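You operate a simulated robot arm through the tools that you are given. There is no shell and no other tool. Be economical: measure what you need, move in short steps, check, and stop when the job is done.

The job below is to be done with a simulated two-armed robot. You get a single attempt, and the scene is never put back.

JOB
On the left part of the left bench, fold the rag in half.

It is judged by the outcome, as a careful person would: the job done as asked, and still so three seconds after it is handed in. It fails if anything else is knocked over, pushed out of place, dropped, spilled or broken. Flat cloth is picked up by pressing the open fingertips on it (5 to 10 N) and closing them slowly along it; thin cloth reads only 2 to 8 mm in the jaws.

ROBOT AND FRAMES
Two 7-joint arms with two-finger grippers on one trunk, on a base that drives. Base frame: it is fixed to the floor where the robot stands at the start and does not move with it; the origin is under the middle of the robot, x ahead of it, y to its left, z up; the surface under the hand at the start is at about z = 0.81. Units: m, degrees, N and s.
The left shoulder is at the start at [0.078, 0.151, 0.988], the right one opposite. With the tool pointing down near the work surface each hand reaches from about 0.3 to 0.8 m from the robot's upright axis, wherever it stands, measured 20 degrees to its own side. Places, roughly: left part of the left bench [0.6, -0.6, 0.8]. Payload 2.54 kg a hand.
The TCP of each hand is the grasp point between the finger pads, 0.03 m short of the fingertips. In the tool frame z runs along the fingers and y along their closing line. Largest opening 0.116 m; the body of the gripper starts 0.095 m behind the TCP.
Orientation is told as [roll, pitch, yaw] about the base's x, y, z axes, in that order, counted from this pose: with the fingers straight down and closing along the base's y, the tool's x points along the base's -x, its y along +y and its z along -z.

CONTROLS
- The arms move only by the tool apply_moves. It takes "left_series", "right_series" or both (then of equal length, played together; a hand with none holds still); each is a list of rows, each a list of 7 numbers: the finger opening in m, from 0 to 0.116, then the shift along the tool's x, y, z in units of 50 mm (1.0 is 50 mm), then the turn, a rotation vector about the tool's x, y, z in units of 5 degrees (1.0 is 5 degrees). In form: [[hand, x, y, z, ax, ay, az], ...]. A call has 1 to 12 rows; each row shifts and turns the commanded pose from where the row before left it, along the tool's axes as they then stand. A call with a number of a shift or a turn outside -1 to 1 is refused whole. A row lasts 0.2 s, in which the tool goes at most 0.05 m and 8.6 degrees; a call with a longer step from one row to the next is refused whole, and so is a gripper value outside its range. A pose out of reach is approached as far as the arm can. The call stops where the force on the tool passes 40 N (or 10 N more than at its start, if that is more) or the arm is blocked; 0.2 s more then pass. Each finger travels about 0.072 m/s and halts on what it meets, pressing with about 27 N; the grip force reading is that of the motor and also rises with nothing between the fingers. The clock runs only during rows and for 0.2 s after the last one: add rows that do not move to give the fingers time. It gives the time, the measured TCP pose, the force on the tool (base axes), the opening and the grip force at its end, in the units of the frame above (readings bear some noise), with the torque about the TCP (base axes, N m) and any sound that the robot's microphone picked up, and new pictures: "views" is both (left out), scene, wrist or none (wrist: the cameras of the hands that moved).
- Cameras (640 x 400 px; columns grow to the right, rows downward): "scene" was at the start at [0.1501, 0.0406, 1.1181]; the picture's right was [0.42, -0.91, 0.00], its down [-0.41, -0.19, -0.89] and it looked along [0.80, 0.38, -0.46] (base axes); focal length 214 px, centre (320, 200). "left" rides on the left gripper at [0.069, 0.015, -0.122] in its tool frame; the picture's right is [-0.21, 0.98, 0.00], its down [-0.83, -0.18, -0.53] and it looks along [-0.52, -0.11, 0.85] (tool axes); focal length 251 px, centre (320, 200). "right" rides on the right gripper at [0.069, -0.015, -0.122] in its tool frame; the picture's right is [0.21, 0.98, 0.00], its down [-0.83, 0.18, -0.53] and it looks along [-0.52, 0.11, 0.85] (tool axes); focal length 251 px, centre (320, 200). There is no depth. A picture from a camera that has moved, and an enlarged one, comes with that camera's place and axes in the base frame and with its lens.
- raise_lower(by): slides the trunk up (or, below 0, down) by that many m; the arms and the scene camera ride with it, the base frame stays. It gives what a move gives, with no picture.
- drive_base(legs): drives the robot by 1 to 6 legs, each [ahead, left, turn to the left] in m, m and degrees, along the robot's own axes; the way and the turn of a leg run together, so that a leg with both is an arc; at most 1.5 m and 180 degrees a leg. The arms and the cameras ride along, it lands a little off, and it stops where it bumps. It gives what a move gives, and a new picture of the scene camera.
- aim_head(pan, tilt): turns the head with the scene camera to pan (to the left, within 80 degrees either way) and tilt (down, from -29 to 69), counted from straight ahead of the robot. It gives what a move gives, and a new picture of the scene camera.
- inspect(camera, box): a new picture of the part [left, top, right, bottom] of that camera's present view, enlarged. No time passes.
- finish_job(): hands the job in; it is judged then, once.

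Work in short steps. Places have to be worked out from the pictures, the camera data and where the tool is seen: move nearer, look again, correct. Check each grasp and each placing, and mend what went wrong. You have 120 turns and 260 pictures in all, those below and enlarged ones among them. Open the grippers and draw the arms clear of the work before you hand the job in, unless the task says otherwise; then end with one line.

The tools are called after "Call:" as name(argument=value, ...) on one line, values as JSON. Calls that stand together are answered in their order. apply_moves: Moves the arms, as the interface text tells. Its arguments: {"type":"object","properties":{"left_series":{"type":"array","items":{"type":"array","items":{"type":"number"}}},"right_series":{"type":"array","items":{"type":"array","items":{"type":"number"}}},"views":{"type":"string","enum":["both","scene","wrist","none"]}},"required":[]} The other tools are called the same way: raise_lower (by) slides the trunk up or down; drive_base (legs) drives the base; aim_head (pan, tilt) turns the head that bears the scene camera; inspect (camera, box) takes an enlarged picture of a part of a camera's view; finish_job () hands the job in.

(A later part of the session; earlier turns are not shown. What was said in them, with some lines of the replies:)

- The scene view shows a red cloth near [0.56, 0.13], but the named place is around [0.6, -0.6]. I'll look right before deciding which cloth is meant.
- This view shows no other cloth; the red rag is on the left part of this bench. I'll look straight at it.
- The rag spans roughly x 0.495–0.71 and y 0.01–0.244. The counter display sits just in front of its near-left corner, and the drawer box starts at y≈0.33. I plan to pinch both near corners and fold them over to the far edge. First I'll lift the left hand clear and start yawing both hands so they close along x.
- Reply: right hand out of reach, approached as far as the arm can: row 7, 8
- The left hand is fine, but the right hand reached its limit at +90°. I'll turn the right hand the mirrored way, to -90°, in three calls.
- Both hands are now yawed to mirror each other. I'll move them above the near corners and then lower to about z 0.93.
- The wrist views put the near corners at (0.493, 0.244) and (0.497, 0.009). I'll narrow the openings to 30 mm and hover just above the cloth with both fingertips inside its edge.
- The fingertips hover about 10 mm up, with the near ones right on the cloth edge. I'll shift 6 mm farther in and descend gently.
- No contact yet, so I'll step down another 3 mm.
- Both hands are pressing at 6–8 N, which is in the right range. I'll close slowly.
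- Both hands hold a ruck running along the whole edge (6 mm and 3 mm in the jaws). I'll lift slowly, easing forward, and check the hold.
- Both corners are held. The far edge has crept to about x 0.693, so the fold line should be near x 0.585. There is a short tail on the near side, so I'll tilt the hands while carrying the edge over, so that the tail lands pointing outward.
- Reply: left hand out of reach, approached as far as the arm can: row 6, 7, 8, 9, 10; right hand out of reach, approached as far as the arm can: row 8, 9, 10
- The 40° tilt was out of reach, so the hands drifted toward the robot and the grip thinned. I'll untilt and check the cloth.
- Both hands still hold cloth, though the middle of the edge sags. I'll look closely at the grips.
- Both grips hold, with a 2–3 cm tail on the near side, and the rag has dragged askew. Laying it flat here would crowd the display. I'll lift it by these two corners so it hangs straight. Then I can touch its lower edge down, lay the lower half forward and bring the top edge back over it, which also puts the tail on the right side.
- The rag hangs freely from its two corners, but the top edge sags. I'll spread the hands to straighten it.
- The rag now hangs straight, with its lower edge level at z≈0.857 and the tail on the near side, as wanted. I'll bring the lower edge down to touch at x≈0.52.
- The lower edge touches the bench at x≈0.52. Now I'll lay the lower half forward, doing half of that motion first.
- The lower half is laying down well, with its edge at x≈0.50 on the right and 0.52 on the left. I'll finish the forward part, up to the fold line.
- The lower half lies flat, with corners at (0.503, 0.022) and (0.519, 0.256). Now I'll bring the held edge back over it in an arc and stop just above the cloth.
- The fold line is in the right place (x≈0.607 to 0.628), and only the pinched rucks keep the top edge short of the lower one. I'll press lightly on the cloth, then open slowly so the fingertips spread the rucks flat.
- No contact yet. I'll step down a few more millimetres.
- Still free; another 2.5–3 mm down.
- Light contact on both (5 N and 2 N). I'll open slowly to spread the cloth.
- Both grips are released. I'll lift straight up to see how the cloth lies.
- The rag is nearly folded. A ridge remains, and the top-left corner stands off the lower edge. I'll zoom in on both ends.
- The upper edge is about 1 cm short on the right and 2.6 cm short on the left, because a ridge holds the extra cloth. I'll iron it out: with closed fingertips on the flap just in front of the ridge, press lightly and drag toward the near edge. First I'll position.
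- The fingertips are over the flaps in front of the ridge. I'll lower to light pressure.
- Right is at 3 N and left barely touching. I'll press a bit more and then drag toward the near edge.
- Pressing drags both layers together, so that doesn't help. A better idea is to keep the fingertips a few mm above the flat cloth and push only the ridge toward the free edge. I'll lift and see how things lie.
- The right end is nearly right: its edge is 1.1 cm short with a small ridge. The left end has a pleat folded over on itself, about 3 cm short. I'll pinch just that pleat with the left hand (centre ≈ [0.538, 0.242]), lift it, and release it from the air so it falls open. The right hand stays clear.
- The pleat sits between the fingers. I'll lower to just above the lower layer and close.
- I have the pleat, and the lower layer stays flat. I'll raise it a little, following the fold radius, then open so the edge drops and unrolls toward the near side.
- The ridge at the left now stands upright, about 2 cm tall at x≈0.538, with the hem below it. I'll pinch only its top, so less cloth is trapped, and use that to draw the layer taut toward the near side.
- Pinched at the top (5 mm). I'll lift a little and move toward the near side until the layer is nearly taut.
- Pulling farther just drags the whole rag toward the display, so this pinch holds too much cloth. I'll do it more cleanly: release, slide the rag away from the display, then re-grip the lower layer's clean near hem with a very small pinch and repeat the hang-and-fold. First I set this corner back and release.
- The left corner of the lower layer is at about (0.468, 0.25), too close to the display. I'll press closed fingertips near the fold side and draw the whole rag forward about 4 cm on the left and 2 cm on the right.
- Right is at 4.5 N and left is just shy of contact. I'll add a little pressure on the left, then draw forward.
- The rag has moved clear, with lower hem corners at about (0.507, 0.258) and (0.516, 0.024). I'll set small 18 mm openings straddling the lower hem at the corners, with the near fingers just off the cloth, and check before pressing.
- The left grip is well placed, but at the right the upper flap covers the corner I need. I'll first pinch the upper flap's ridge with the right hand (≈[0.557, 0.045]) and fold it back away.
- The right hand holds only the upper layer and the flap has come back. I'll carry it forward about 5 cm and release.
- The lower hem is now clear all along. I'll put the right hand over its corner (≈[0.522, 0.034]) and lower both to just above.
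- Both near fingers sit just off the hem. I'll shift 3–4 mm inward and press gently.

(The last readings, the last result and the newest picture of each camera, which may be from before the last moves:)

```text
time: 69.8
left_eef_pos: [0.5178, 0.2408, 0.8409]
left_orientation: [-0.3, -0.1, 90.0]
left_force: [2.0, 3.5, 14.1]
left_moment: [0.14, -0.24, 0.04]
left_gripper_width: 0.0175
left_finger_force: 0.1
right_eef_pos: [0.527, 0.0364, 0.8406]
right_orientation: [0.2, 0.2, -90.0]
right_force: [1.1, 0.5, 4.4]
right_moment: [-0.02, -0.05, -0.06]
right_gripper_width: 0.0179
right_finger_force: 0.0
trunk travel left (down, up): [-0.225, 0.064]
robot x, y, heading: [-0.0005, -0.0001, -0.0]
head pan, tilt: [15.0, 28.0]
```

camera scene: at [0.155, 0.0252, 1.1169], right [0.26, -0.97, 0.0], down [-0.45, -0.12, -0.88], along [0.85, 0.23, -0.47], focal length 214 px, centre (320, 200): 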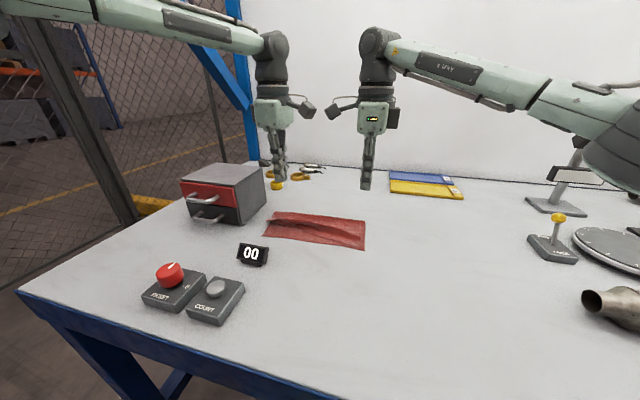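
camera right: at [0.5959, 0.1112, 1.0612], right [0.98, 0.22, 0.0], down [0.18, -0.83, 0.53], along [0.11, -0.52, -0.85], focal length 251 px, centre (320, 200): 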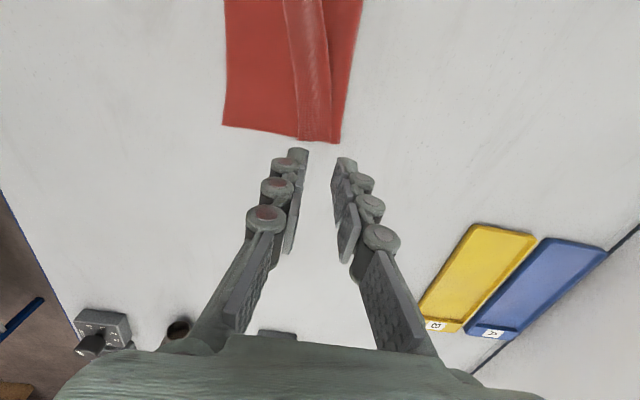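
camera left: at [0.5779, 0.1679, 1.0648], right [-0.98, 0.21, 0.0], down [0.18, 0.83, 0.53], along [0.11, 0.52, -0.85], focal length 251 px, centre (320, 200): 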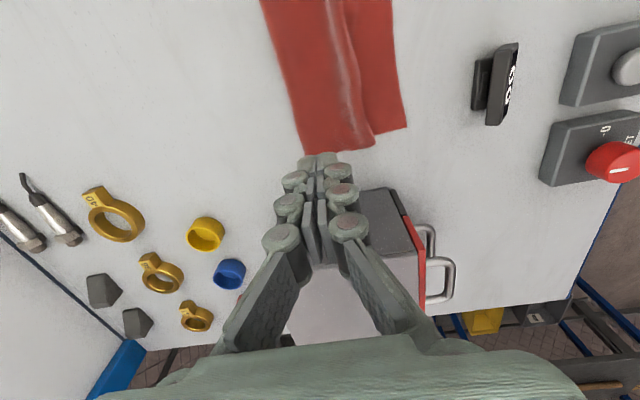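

Left reads 14 N, so I'll ease it by 1 mm; right at 4.4 N gets a touch more. Then I'll close slowly.

Call:
apply_moves(left_series=[[0.018, 0, 0, -0.02, 0, 0, 0], [0.0155, 0, 0, 0, 0, 0, 0], [0.013, 0, 0, 0, 0, 0, 0], [0.0105, 0, 0, 0, 0, 0, 0], [0.008, 0, 0, 0, 0, 0, 0], [0.0055, 0, 0, 0, 0, 0, 0], [0.003, 0, 0, 0, 0, 0, 0], [0, 0, 0, 0, 0, 0, 0], [0, 0, 0, 0, 0, 0, 0], [0, 0, 0, 0, 0, 0, 0], [0, 0, 0, -0.2, 0, 0, 0]], right_series=[[0.018, 0, 0, 0.02, 0, 0, 0], [0.0155, 0, 0, 0, 0, 0, 0], [0.013, 0, 0, 0, 0, 0, 0], [0.0105, 0, 0, 0, 0, 0, 0], [0.008, 0, 0, 0, 0, 0, 0], [0.0055, 0, 0, 0, 0, 0, 0], [0.003, 0, 0, 0, 0, 0, 0], [0, 0, 0, 0, 0, 0, 0], [0, 0, 0, 0, 0, 0, 0], [0, 0, 0, 0, 0, 0, 0], [0, 0, 0, -0.2, 0, 0, 0]], views="none")

Call:
inspect(camera="right", box=[220, 60, 420, 220])

Call:
inspect(camera="left", box=[220, 60, 420, 220])

Call:
inspect(camera="scene", box=[255, 195, 385, 265])

```text
time: 72.2
left_eef_pos: [0.5173, 0.2409, 0.8486]
left_orientation: [0.0, 0.0, 90.1]
left_force: [0.5, -0.4, 2.2]
left_moment: [0.05, 0.02, -0.01]
left_gripper_width: 0.0017
left_finger_force: 29.5
right_eef_pos: [0.5265, 0.0362, 0.8466]
right_orientation: [-0.2, -0.1, -89.9]
right_force: [0.2, 1.1, -0.4]
right_moment: [-0.01, 0.0, 0.02]
right_gripper_width: 0.0015
right_finger_force: 27.2
trunk travel left (down, up): [-0.225, 0.064]
robot x, y, heading: [-0.0014, 0.0005, 0.1]
head pan, tilt: [15.0, 28.0]
```

```text
2.50 times, centred on (320, 140) of right
camera zoom: at [0.511, 0.1043, 0.9678], right [0.98, 0.21, 0.0], down [0.18, -0.83, 0.53], along [0.11, -0.52, -0.85], focal length 629 px, centre (320, 350)
```

zoom: 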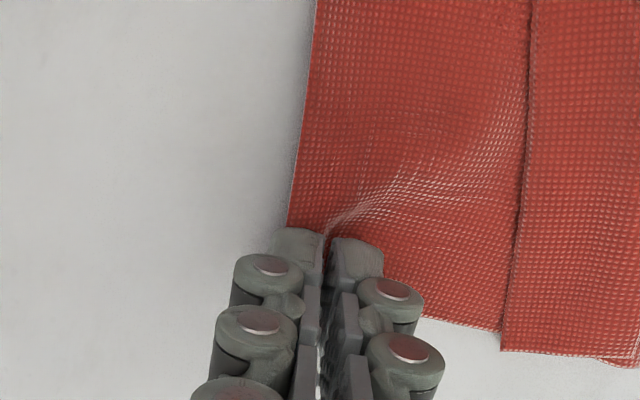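

```text
2.50 times, centred on (320, 140) of left
camera zoom: at [0.5027, 0.1715, 0.97], right [-0.98, 0.21, 0.0], down [0.18, 0.83, 0.53], along [0.11, 0.52, -0.85], focal length 629 px, centre (320, 350)
```

zoom: 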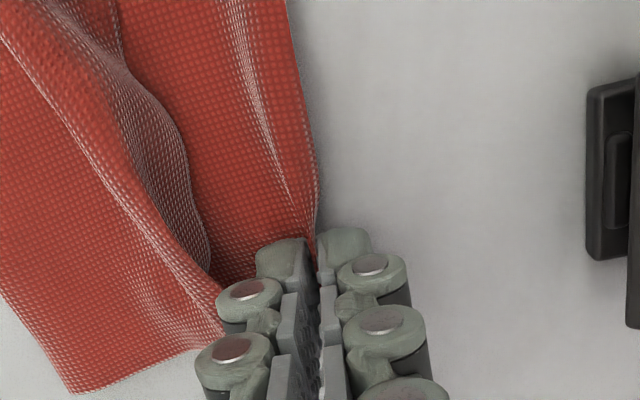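

```text
4.92 times, centred on (320, 230) of scene
camera zoom: at [0.155, 0.0252, 1.1167], right [0.26, -0.97, 0.0], down [-0.45, -0.12, -0.88], along [0.85, 0.23, -0.47], focal length 1056 px, centre (320, 52)
```

zoom: 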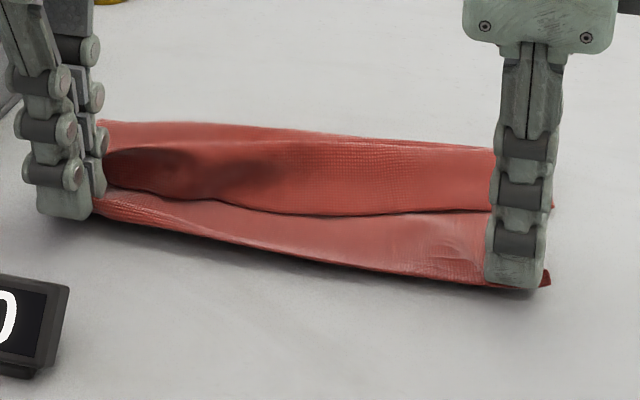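

Both hands hold just the hem. I'll lift it to hang again.

Call:
apply_moves(left_series=[[0, 0, 0, -0.3, 0, 0, 0], [0, 0, -0.1, -0.5, 0, 0, 0], [0, 0, -0.1, -0.5, 0, 0, 0], [0, 0, -0.1, -0.5, 0, 0, 0], [0, 0, -0.1, -0.5, 0, 0, 0], [0, 0, -0.1, -0.5, 0, 0, 0], [0, 0, -0.1, -0.5, 0, 0, 0], [0, 0, 0, -0.5, 0, 0, 0], [0, 0, 0, -0.5, 0, 0, 0], [0, 0, 0, 0, 0, 0, 0], [0, 0, 0, 0, 0, 0, 0]], right_series=[[0, 0, 0, -0.3, 0, 0, 0], [0, 0, 0.07, -0.5, 0, 0, 0], [0, 0, 0.07, -0.5, 0, 0, 0], [0, 0, 0.07, -0.5, 0, 0, 0], [0, 0, 0.07, -0.5, 0, 0, 0], [0, 0, 0.07, -0.5, 0, 0, 0], [0, 0, 0.07, -0.5, 0, 0, 0], [0, 0, 0, -0.5, 0, 0, 0], [0, 0, 0, -0.5, 0, 0, 0], [0, 0, 0, 0, 0, 0, 0], [0, 0, 0, 0, 0, 0, 0]], views="scene")

Call:
inspect(camera="scene", box=[220, 80, 420, 260])

```text
time: 74.6
left_eef_pos: [0.546, 0.2402, 1.0634]
left_orientation: [0.0, -0.1, 89.9]
left_force: [-0.3, 0.1, 3.2]
left_moment: [0.05, 0.01, -0.02]
left_gripper_width: 0.002
left_finger_force: 30.0
right_eef_pos: [0.5484, 0.0371, 1.0624]
right_orientation: [-0.1, 0.1, -90.1]
right_force: [0.4, 0.1, -0.6]
right_moment: [-0.04, 0.01, 0.0]
right_gripper_width: 0.0017
right_finger_force: 26.8
trunk travel left (down, up): [-0.225, 0.064]
robot x, y, heading: [-0.0044, -0.0001, 0.1]
head pan, tilt: [15.0, 28.0]
camera scene: at [0.1553, 0.0253, 1.117], right [0.26, -0.97, 0.0], down [-0.45, -0.12, -0.88], along [0.85, 0.23, -0.47], focal length 214 px, centre (320, 200)
```

scene: 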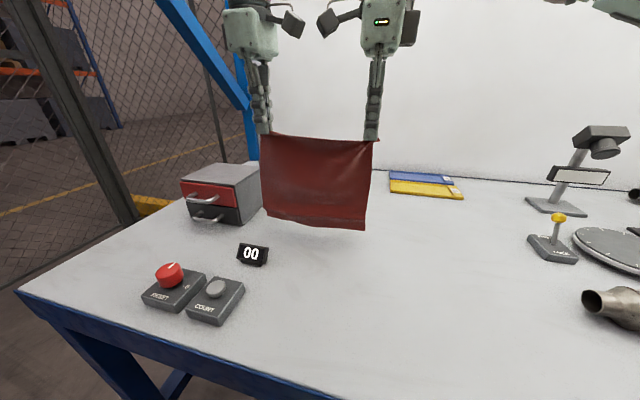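

```text
2.22 times, centred on (320, 170) of scene
camera zoom: at [0.1553, 0.0253, 1.117], right [0.26, -0.97, 0.0], down [-0.45, -0.12, -0.88], along [0.85, 0.23, -0.47], focal length 477 px, centre (320, 267)
```

zoom: 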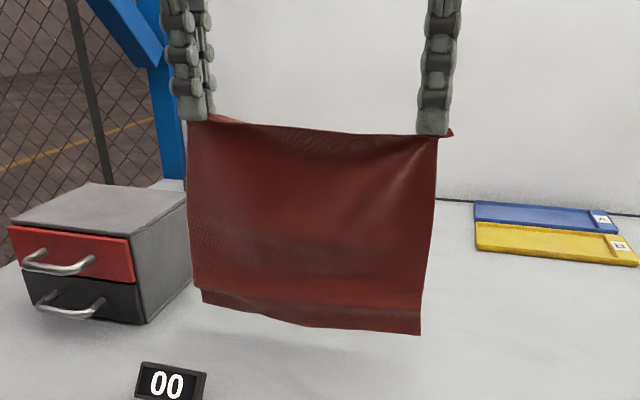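

The rag hangs cleanly now, with almost no cloth lost in the jaws and its lower edge level at z≈0.84. I'll spread the hands slightly and touch the lower edge down at x≈0.52.

Call:
apply_moves(left_series=[[0, -0.08, 0.18, 0.2, 0, 0, 0], [0, 0, 0.18, 0.2, 0, 0, 0], [0, 0, 0.16, 0.2, 0, 0, 0], [0, 0, 0, 0.1, 0, 0, 0], [0, 0, 0, 0, 0, 0, 0]], right_series=[[0, -0.08, -0.19, 0.2, 0, 0, 0], [0, 0, -0.19, 0.2, 0, 0, 0], [0, 0, -0.18, 0.2, 0, 0, 0], [0, 0, 0, 0.1, 0, 0, 0], [0, 0, 0, 0, 0, 0, 0]], views="none")

Call:
inspect(camera="scene", box=[220, 120, 420, 300])

```text
time: 75.8
left_eef_pos: [0.5209, 0.2451, 1.0287]
left_orientation: [0.0, 0.0, 90.0]
left_force: [-0.4, -0.5, 2.8]
left_moment: [-0.05, -0.05, 0.03]
left_gripper_width: 0.0019
left_finger_force: 29.6
right_eef_pos: [0.5188, 0.0332, 1.0284]
right_orientation: [0.0, 0.1, -90.0]
right_force: [0.6, -0.2, -0.5]
right_moment: [0.01, 0.02, 0.0]
right_gripper_width: 0.0012
right_finger_force: 26.3
trunk travel left (down, up): [-0.225, 0.064]
robot x, y, heading: [-0.0038, 0.0013, -0.2]
head pan, tilt: [15.0, 28.0]
```

```text
2.22 times, centred on (320, 210) of scene
camera zoom: at [0.1553, 0.0253, 1.1169], right [0.26, -0.97, 0.0], down [-0.45, -0.12, -0.88], along [0.85, 0.23, -0.47], focal length 477 px, centre (320, 178)
```

zoom: 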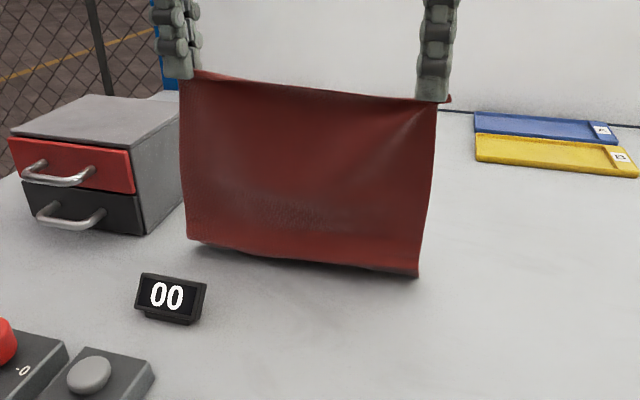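

The creased bottom strip seems to be tucking forward as it touches. I'll raise, step back, and land it while moving forward so the hem trails toward the near side.

Call:
apply_moves(left_series=[[0, 0, 0.15, -0.45, 0, 0, 0], [0, 0, 0.15, -0.25, 0, 0, 0], [0, 0, 0.1, 0, 0, 0, 0], [0, 0, 0, 0, 0, 0, 0], [0, 0, 0, 0, 0, 0, 0], [0, 0, -0.3, 0.25, 0, 0, 0], [0, 0, -0.3, 0.25, 0, 0, 0], [0, 0, -0.25, 0.1, 0, 0, 0], [0, 0, -0.2, 0.05, 0, 0, 0]], right_series=[[0, 0, -0.15, -0.45, 0, 0, 0], [0, 0, -0.15, -0.25, 0, 0, 0], [0, 0, -0.1, 0, 0, 0, 0], [0, 0, 0, 0, 0, 0, 0], [0, 0, 0, 0, 0, 0, 0], [0, 0, 0.3, 0.25, 0, 0, 0], [0, 0, 0.3, 0.25, 0, 0, 0], [0, 0, 0.25, 0.1, 0, 0, 0], [0, 0, 0.2, 0.05, 0, 0, 0]], views="both")

Call:
inspect(camera="scene", box=[220, 120, 420, 300])

```text
time: 77.8
left_eef_pos: [0.5544, 0.2459, 1.0318]
left_orientation: [0.1, 0.0, 90.0]
left_force: [-0.3, 0.3, 3.0]
left_moment: [0.02, -0.01, -0.03]
left_gripper_width: 0.0017
left_finger_force: 29.9
right_eef_pos: [0.5532, 0.0328, 1.0305]
right_orientation: [-0.1, 0.0, -90.0]
right_force: [-0.2, 0.7, -0.4]
right_moment: [0.0, -0.03, 0.02]
right_gripper_width: 0.0015
right_finger_force: 26.7
trunk travel left (down, up): [-0.225, 0.064]
robot x, y, heading: [-0.0016, 0.0004, -0.1]
head pan, tilt: [15.0, 28.0]
camera scene: at [0.1555, 0.0254, 1.1169], right [0.26, -0.97, 0.0], down [-0.45, -0.12, -0.88], along [0.85, 0.23, -0.47], focal length 214 px, centre (320, 200)
camera right: at [0.5375, 0.1009, 1.1519], right [0.98, 0.21, 0.0], down [0.18, -0.83, 0.53], along [0.12, -0.52, -0.85], focal length 251 px, centre (320, 200)
camera left: at [0.54, 0.1768, 1.1524], right [-0.98, 0.21, 0.0], down [0.18, 0.83, 0.53], along [0.11, 0.52, -0.85], focal length 251 px, centre (320, 200)
```

scene: 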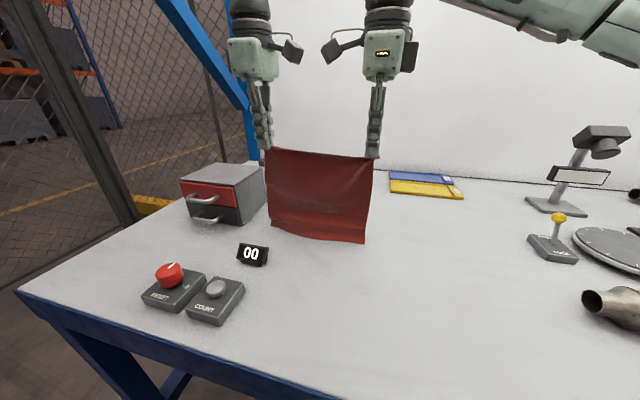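
right: 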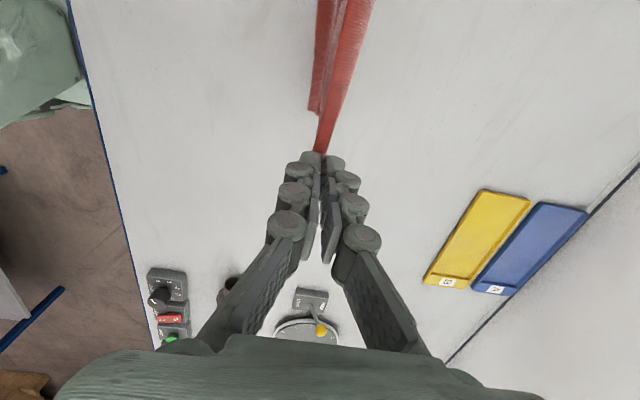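
left: 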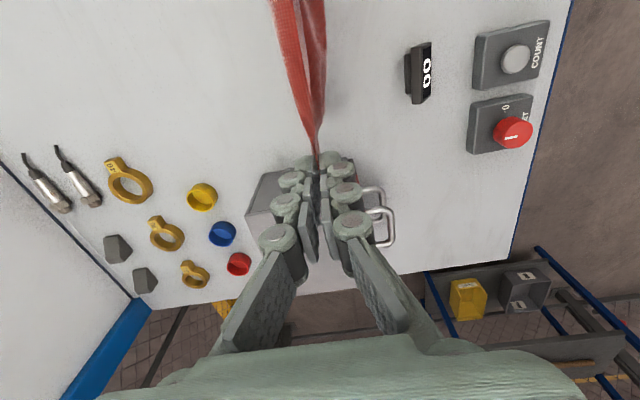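

```text
2.22 times, centred on (320, 210) of scene
camera zoom: at [0.1555, 0.0254, 1.1169], right [0.26, -0.97, 0.0], down [-0.45, -0.12, -0.88], along [0.85, 0.23, -0.47], focal length 477 px, centre (320, 178)
```

zoom: 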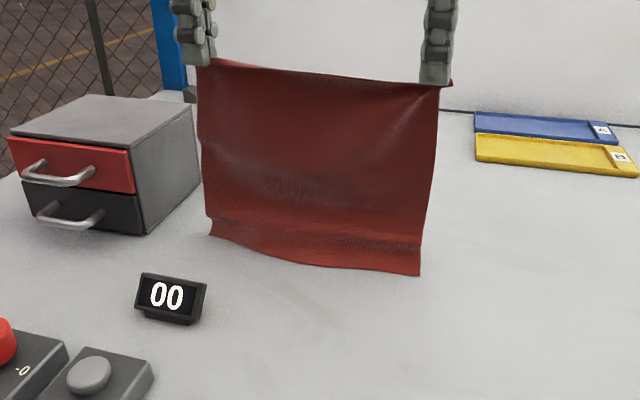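

The hem now trails toward the near side, touching near x≈0.54. I'll lay the lower half forward.

Call:
apply_moves(left_series=[[0, 0, -0.2, 0.28, 0, 0, 0], [0, 0, -0.2, 0.26, 0, 0, 0], [0, 0, -0.2, 0.24, 0, 0, 0], [0, 0, -0.2, 0.23, 0, 0, 0], [0, 0, -0.2, 0.22, 0, 0, 0], [0, 0, -0.2, 0.22, 0, 0, 0], [0, 0, -0.2, 0.22, 0, 0, 0], [0, 0, -0.2, 0.22, 0, 0, 0], [0, 0, 0, 0, 0, 0, 0]], right_series=[[0, 0, 0.2, 0.28, 0, 0, 0], [0, 0, 0.2, 0.26, 0, 0, 0], [0, 0, 0.2, 0.24, 0, 0, 0], [0, 0, 0.2, 0.23, 0, 0, 0], [0, 0, 0.2, 0.22, 0, 0, 0], [0, 0, 0.2, 0.22, 0, 0, 0], [0, 0, 0.2, 0.22, 0, 0, 0], [0, 0, 0.2, 0.22, 0, 0, 0], [0, 0, 0, 0, 0, 0, 0]], views="both")

Call:
inspect(camera="scene", box=[240, 160, 400, 260])

```text
time: 79.8
left_eef_pos: [0.6337, 0.245, 0.9374]
left_orientation: [-0.2, -0.1, 90.0]
left_force: [0.3, -0.4, 2.0]
left_moment: [-0.05, -0.03, 0.0]
left_gripper_width: 0.0019
left_finger_force: 30.1
right_eef_pos: [0.632, 0.0327, 0.9352]
right_orientation: [0.0, 0.0, -90.0]
right_force: [-0.2, 0.6, -0.2]
right_moment: [0.01, 0.01, 0.03]
right_gripper_width: 0.0014
right_finger_force: 27.0
trunk travel left (down, up): [-0.225, 0.064]
robot x, y, heading: [-0.0004, 0.0021, -0.2]
head pan, tilt: [15.0, 28.0]
camera scene: at [0.1552, 0.0253, 1.117], right [0.26, -0.97, 0.0], down [-0.45, -0.12, -0.88], along [0.85, 0.23, -0.47], focal length 214 px, centre (320, 200)
camera right: at [0.616, 0.1001, 1.0569], right [0.98, 0.21, 0.0], down [0.18, -0.83, 0.53], along [0.11, -0.52, -0.85], focal length 251 px, centre (320, 200)
camera left: at [0.6193, 0.1755, 1.059], right [-0.98, 0.21, 0.0], down [0.18, 0.83, 0.53], along [0.12, 0.52, -0.85], focal length 251 px, centre (320, 200)
```

scene: 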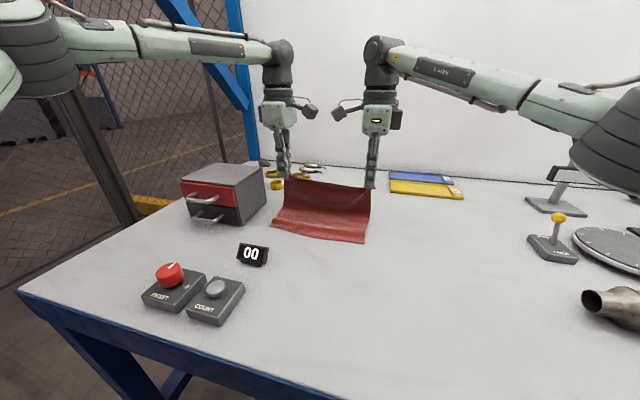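
right: 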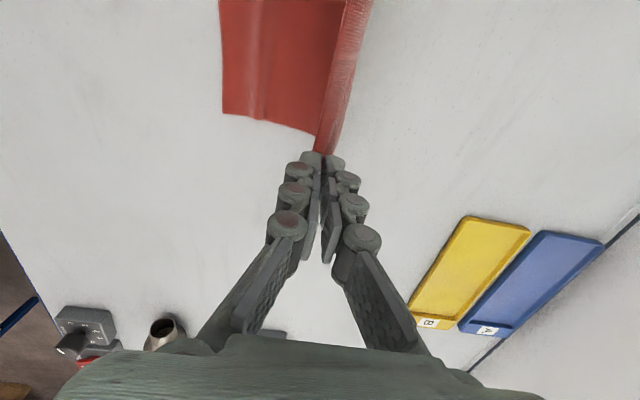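
left: 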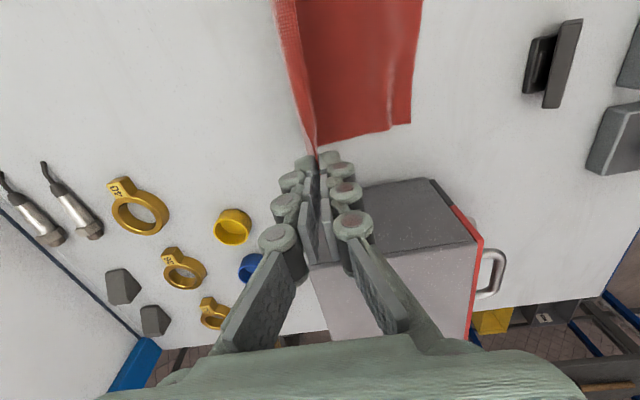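

```text
4.00 times, centred on (320, 210) of scene
camera zoom: at [0.1552, 0.0253, 1.117], right [0.26, -0.97, 0.0], down [-0.45, -0.12, -0.88], along [0.85, 0.23, -0.47], focal length 858 px, centre (320, 160)
```

zoom: 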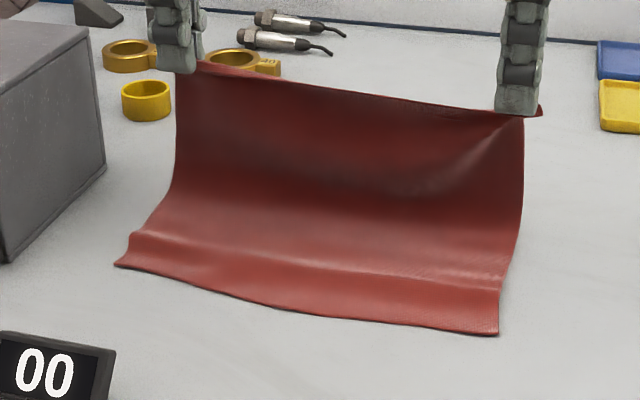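

The lower half lies well, with the hem at x≈0.550 on the left and 0.537 on the right. Now I'll bring the held hem back over in an arc to meet it.

Call:
apply_moves(left_series=[[0, 0, -0.22, 0.2, 0, 0, 0], [0, 0, 0.25, 0.02, 0, 0, 0], [0, 0, 0.25, 0.02, 0, 0, 0], [0, 0, 0.25, 0.13, 0, 0, 0], [0, 0, 0.25, 0.13, 0, 0, 0], [0, 0, 0.2, 0.22, 0, 0, 0], [0, 0, 0.2, 0.22, 0, 0, 0], [0, 0, 0.12, 0.22, 0, 0, 0], [0, 0, 0.12, 0.22, 0, 0, 0], [0, 0, 0.1, 0.26, 0, 0, 0], [0, 0, 0, 0, 0, 0, 0]], right_series=[[0, 0, 0.06, 0.16, 0, 0, 0], [0, 0, -0.25, 0.02, 0, 0, 0], [0, 0, -0.25, 0.02, 0, 0, 0], [0, 0, -0.25, 0.13, 0, 0, 0], [0, 0, -0.25, 0.13, 0, 0, 0], [0, 0, -0.2, 0.22, 0, 0, 0], [0, 0, -0.2, 0.22, 0, 0, 0], [0, 0, -0.14, 0.22, 0, 0, 0], [0, 0, -0.14, 0.22, 0, 0, 0], [0, 0, -0.12, 0.26, 0, 0, 0], [0, 0, 0, 0, 0, 0, 0]], views="both")

Call:
inspect(camera="scene", box=[240, 160, 400, 260])

```text
time: 82.2
left_eef_pos: [0.5587, 0.2453, 0.8553]
left_orientation: [0.1, 0.0, 90.1]
left_force: [-0.9, 0.0, 1.6]
left_moment: [0.01, -0.04, -0.03]
left_gripper_width: 0.0019
left_finger_force: 29.7
right_eef_pos: [0.5453, 0.0328, 0.8568]
right_orientation: [-0.1, 0.1, -90.0]
right_force: [0.7, 0.3, 0.6]
right_moment: [-0.01, 0.01, 0.0]
right_gripper_width: 0.0011
right_finger_force: 27.1
trunk travel left (down, up): [-0.225, 0.064]
robot x, y, heading: [0.0003, 0.0001, 0.1]
head pan, tilt: [15.0, 28.0]
camera scene: at [0.1553, 0.0253, 1.1169], right [0.26, -0.97, 0.0], down [-0.45, -0.12, -0.88], along [0.85, 0.23, -0.47], focal length 214 px, centre (320, 200)
camera right: at [0.5301, 0.1007, 0.9777], right [0.98, 0.21, 0.0], down [0.18, -0.83, 0.53], along [0.12, -0.52, -0.85], focal length 251 px, centre (320, 200)
camera left: at [0.5437, 0.1764, 0.9764], right [-0.98, 0.21, 0.0], down [0.18, 0.83, 0.53], along [0.11, 0.52, -0.85], focal length 251 px, centre (320, 200)
```

scene: 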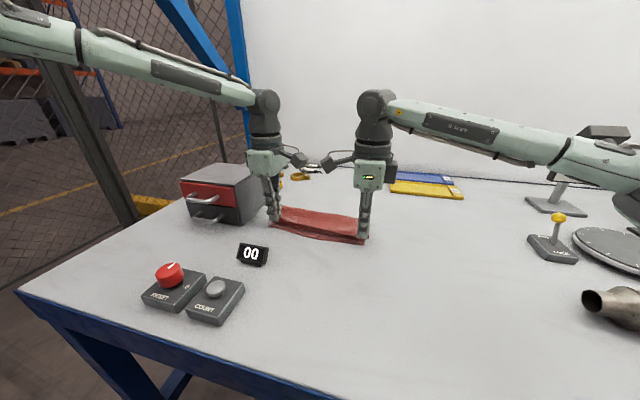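
right: 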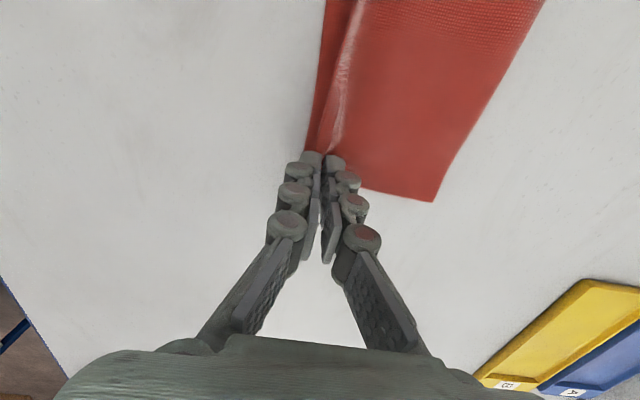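
left: 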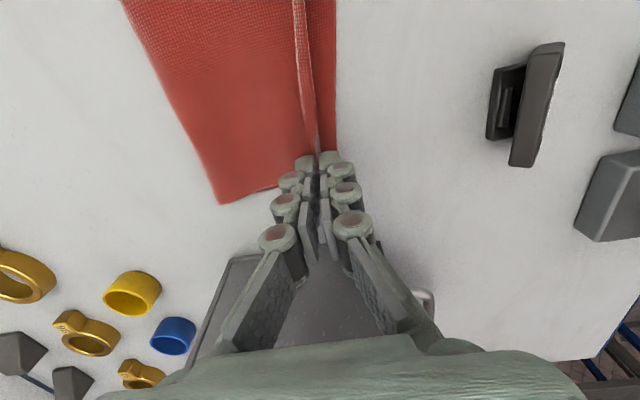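

```text
4.00 times, centred on (320, 210) of scene
camera zoom: at [0.1553, 0.0253, 1.1169], right [0.26, -0.97, 0.0], down [-0.45, -0.12, -0.88], along [0.85, 0.23, -0.47], focal length 858 px, centre (320, 160)
```

zoom: 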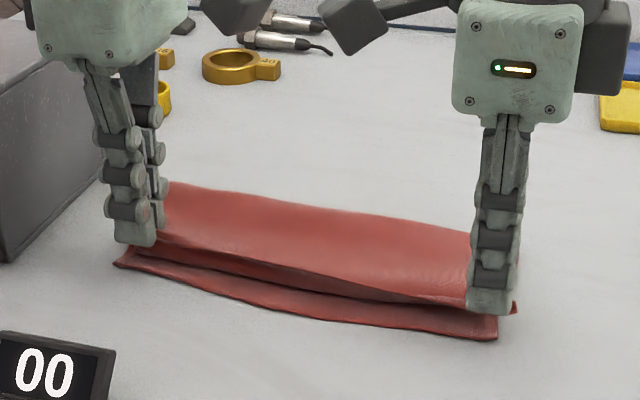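

The held hem is about 1 cm behind the lower hem. I'll ease 8 mm farther while lowering to the cloth.

Call:
apply_moves(left_series=[[0, 0, 0.1, 0.1, 0, 0, 0], [0, 0, 0.08, 0.1, 0, 0, 0], [0, 0, 0, 0.04, 0, 0, 0], [0, 0, 0, 0, 0, 0, 0]], right_series=[[0, 0, -0.1, 0.1, 0, 0, 0], [0, 0, -0.06, 0.1, 0, 0, 0], [0, 0, 0, 0.06, 0, 0, 0], [0, 0, 0, 0, 0, 0, 0]], views="none")

Call:
inspect(camera="scene", box=[240, 160, 400, 260])

```text
time: 83.2
left_eef_pos: [0.5498, 0.2462, 0.8431]
left_orientation: [0.0, 0.1, 90.0]
left_force: [-0.1, -0.8, 1.7]
left_moment: [-0.05, -0.04, 0.0]
left_gripper_width: 0.0009
left_finger_force: 25.6
right_eef_pos: [0.5371, 0.032, 0.8416]
right_orientation: [0.1, 0.0, -90.0]
right_force: [0.3, 0.2, -0.2]
right_moment: [-0.03, -0.01, -0.02]
right_gripper_width: 0.0012
right_finger_force: 27.6
trunk travel left (down, up): [-0.225, 0.064]
robot x, y, heading: [0.0019, -0.0019, -0.0]
head pan, tilt: [15.0, 28.0]
```

```text
4.00 times, centred on (320, 210) of scene
camera zoom: at [0.1553, 0.0252, 1.1169], right [0.26, -0.97, 0.0], down [-0.45, -0.12, -0.88], along [0.85, 0.23, -0.47], focal length 858 px, centre (320, 160)
```

zoom: 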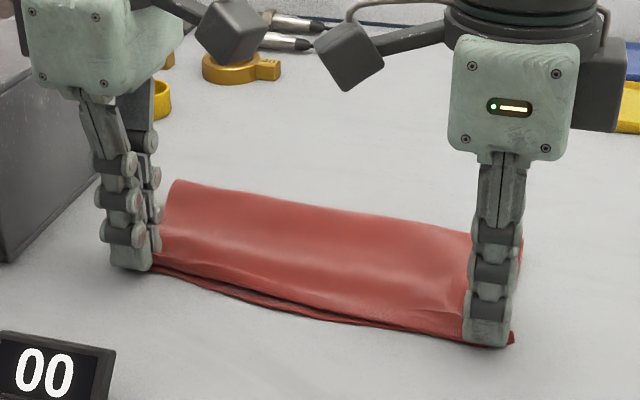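

Now the hems align very well. I'll release by opening slowly and lift straight up.

Call:
apply_moves(left_series=[[0.005, 0, 0, 0.02, 0, 0, 0], [0.01, 0, 0, 0, 0, 0, 0], [0.016, 0, 0, 0, 0, 0, 0], [0.022, 0, 0, 0, 0, 0, 0], [0.028, 0, 0, 0, 0, 0, 0], [0.028, 0, 0, -0.2, 0, 0, 0], [0.028, 0, 0, -0.5, 0, 0, 0], [0.028, 0, 0, -0.8, 0, 0, 0], [0.028, 0, 0, -0.8, 0, 0, 0]], right_series=[[0.005, 0, 0, 0, 0, 0, 0], [0.01, 0, 0, 0, 0, 0, 0], [0.016, 0, 0, 0, 0, 0, 0], [0.022, 0, 0, 0, 0, 0, 0], [0.028, 0, 0, 0, 0, 0, 0], [0.028, 0, 0, -0.2, 0, 0, 0], [0.028, 0, 0, -0.5, 0, 0, 0], [0.028, 0, 0, -0.8, 0, 0, 0], [0.028, 0, 0, -0.8, 0, 0, 0]], views="both")

Call:
inspect(camera="scene", box=[240, 160, 400, 260])

```text
time: 85.2
left_eef_pos: [0.5477, 0.2455, 0.957]
left_orientation: [0.1, 0.0, 90.0]
left_force: [-0.9, 0.7, 0.2]
left_moment: [0.01, -0.05, -0.01]
left_gripper_width: 0.0278
left_finger_force: 0.0
right_eef_pos: [0.5346, 0.0317, 0.9562]
right_orientation: [0.0, 0.1, -90.0]
right_force: [0.2, -1.3, -0.9]
right_moment: [0.0, 0.01, -0.02]
right_gripper_width: 0.0283
right_finger_force: 0.1
trunk travel left (down, up): [-0.225, 0.064]
robot x, y, heading: [-0.0, -0.0023, -0.2]
head pan, tilt: [15.0, 28.0]
camera scene: at [0.1549, 0.0252, 1.117], right [0.26, -0.97, 0.0], down [-0.45, -0.12, -0.88], along [0.85, 0.23, -0.47], focal length 214 px, centre (320, 200)
camera right: at [0.5199, 0.1011, 1.0777], right [0.98, 0.21, 0.0], down [0.18, -0.83, 0.53], along [0.12, -0.52, -0.85], focal length 251 px, centre (320, 200)
camera left: at [0.5336, 0.1763, 1.0778], right [-0.98, 0.21, 0.0], down [0.18, 0.83, 0.53], along [0.12, 0.52, -0.85], focal length 251 px, centre (320, 200)
```

scene: 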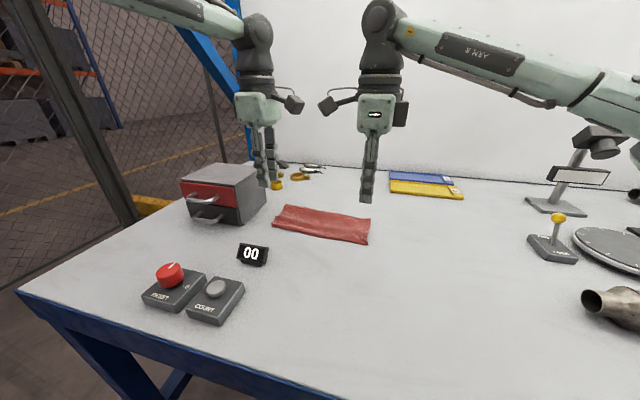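
right: 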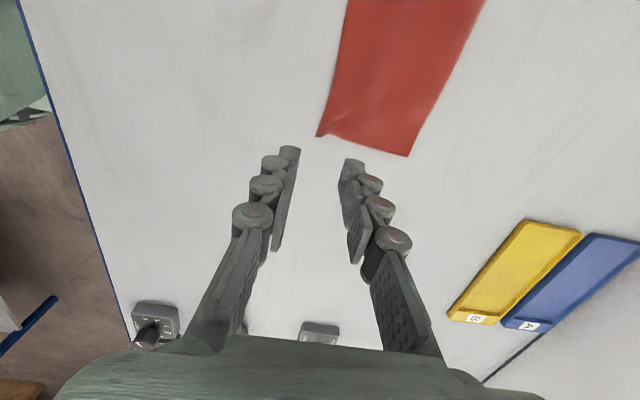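
left: 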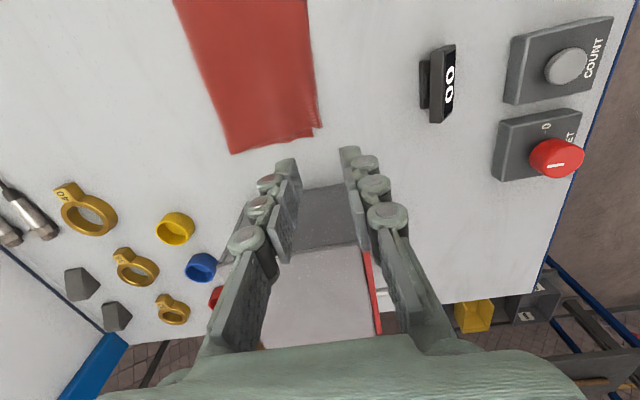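

```text
4.00 times, centred on (320, 210) of scene
camera zoom: at [0.1549, 0.0252, 1.117], right [0.26, -0.97, 0.0], down [-0.45, -0.12, -0.88], along [0.85, 0.23, -0.47], focal length 858 px, centre (320, 160)
```

zoom: 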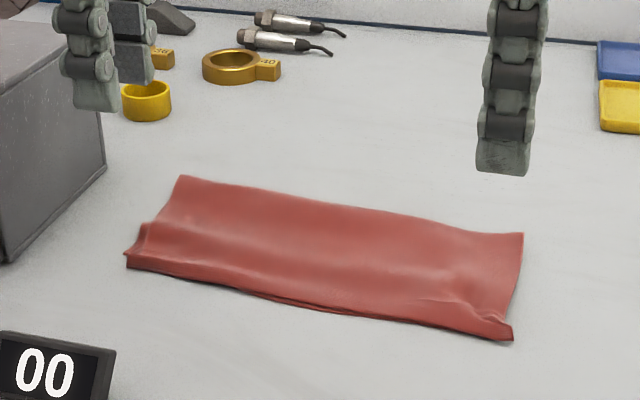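

The rag is folded in half neatly, with both hems aligned. I'll draw the arms up and back, then take a last look.

Call:
apply_moves(left_series=[[0.028, 0, 0, -0.8, 0, 0, 0], [0.028, 0, 0, -0.8, 0, 0, 0], [0.06, 0, 0.8, 0, 0, 0, 0], [0.06, 0, 0.8, 0, 0, 0, 0], [0.06, 0, 0, 0, 0, 0, 0]], right_series=[[0.028, 0, 0, -0.8, 0, 0, 0], [0.028, -0.8, 0, -0.8, 0, 0, 0], [0.06, -0.8, -0.6, 0, 0, 0, 0], [0.06, -0.8, -0.6, 0, 0, 0, 0], [0.06, 0, 0, 0, 0, 0, 0]], views="scene")

Call:
inspect(camera="scene", box=[240, 160, 400, 260])

```text
refused: row 2 steps farther than a row can; nothing moved
```

```text
4.00 times, centred on (320, 210) of scene
camera zoom: at [0.1549, 0.0252, 1.117], right [0.26, -0.97, 0.0], down [-0.45, -0.12, -0.88], along [0.85, 0.23, -0.47], focal length 858 px, centre (320, 160)
```

zoom: 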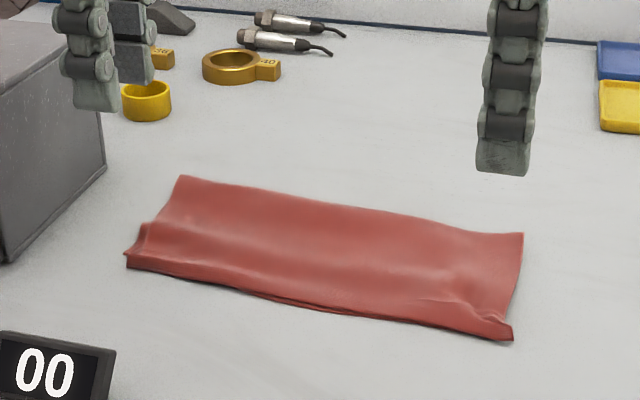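

The call was refused because one step was too long, so I'll repeat it with shorter steps.

Call:
apply_moves(left_series=[[0.028, 0, 0, -0.8, 0, 0, 0], [0.028, 0, 0, -0.8, 0, 0, 0], [0.06, 0, 0.8, 0, 0, 0, 0], [0.06, 0, 0.8, 0, 0, 0, 0], [0.06, 0, 0, 0, 0, 0, 0]], right_series=[[0.028, 0, 0, -0.8, 0, 0, 0], [0.028, 0, 0, -0.8, 0, 0, 0], [0.06, -0.7, -0.6, 0, 0, 0, 0], [0.06, -0.7, -0.6, 0, 0, 0, 0], [0.06, 0, 0, 0, 0, 0, 0]], views="scene")

```text
time: 86.4
left_eef_pos: [0.4708, 0.2438, 1.0358]
left_orientation: [0.0, 0.0, 90.1]
left_force: [0.3, -0.3, -1.1]
left_moment: [0.02, -0.02, 0.0]
left_gripper_width: 0.0601
left_finger_force: 0.0
right_eef_pos: [0.477, -0.0391, 1.0385]
right_orientation: [0.0, 0.1, -90.0]
right_force: [0.5, -1.2, -0.3]
right_moment: [0.03, 0.0, 0.03]
right_gripper_width: 0.0597
right_finger_force: 0.1
trunk travel left (down, up): [-0.225, 0.064]
robot x, y, heading: [0.0012, 0.006, -0.3]
head pan, tilt: [15.0, 28.0]
camera scene: at [0.1557, 0.0255, 1.1168], right [0.26, -0.97, 0.0], down [-0.45, -0.12, -0.88], along [0.85, 0.23, -0.47], focal length 214 px, centre (320, 200)
```

scene: 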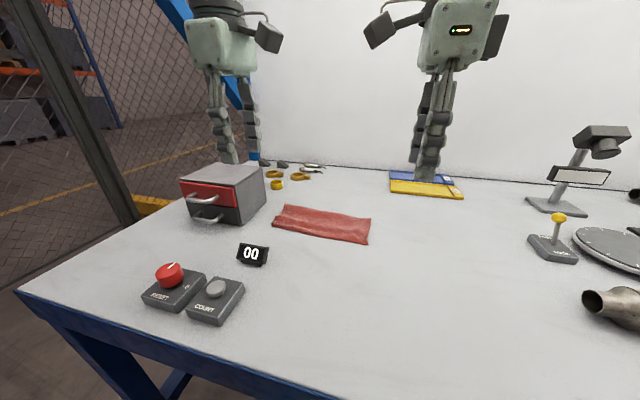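

The rag is folded, nothing else has moved, and the arms are clear with the grippers open. I'm handing the job in.

Call:
finish_job()

```text
The job is handed in.
```

The red rag on the left part of the left bench is folded in half with its edges aligned, and nothing else on the bench was moved.
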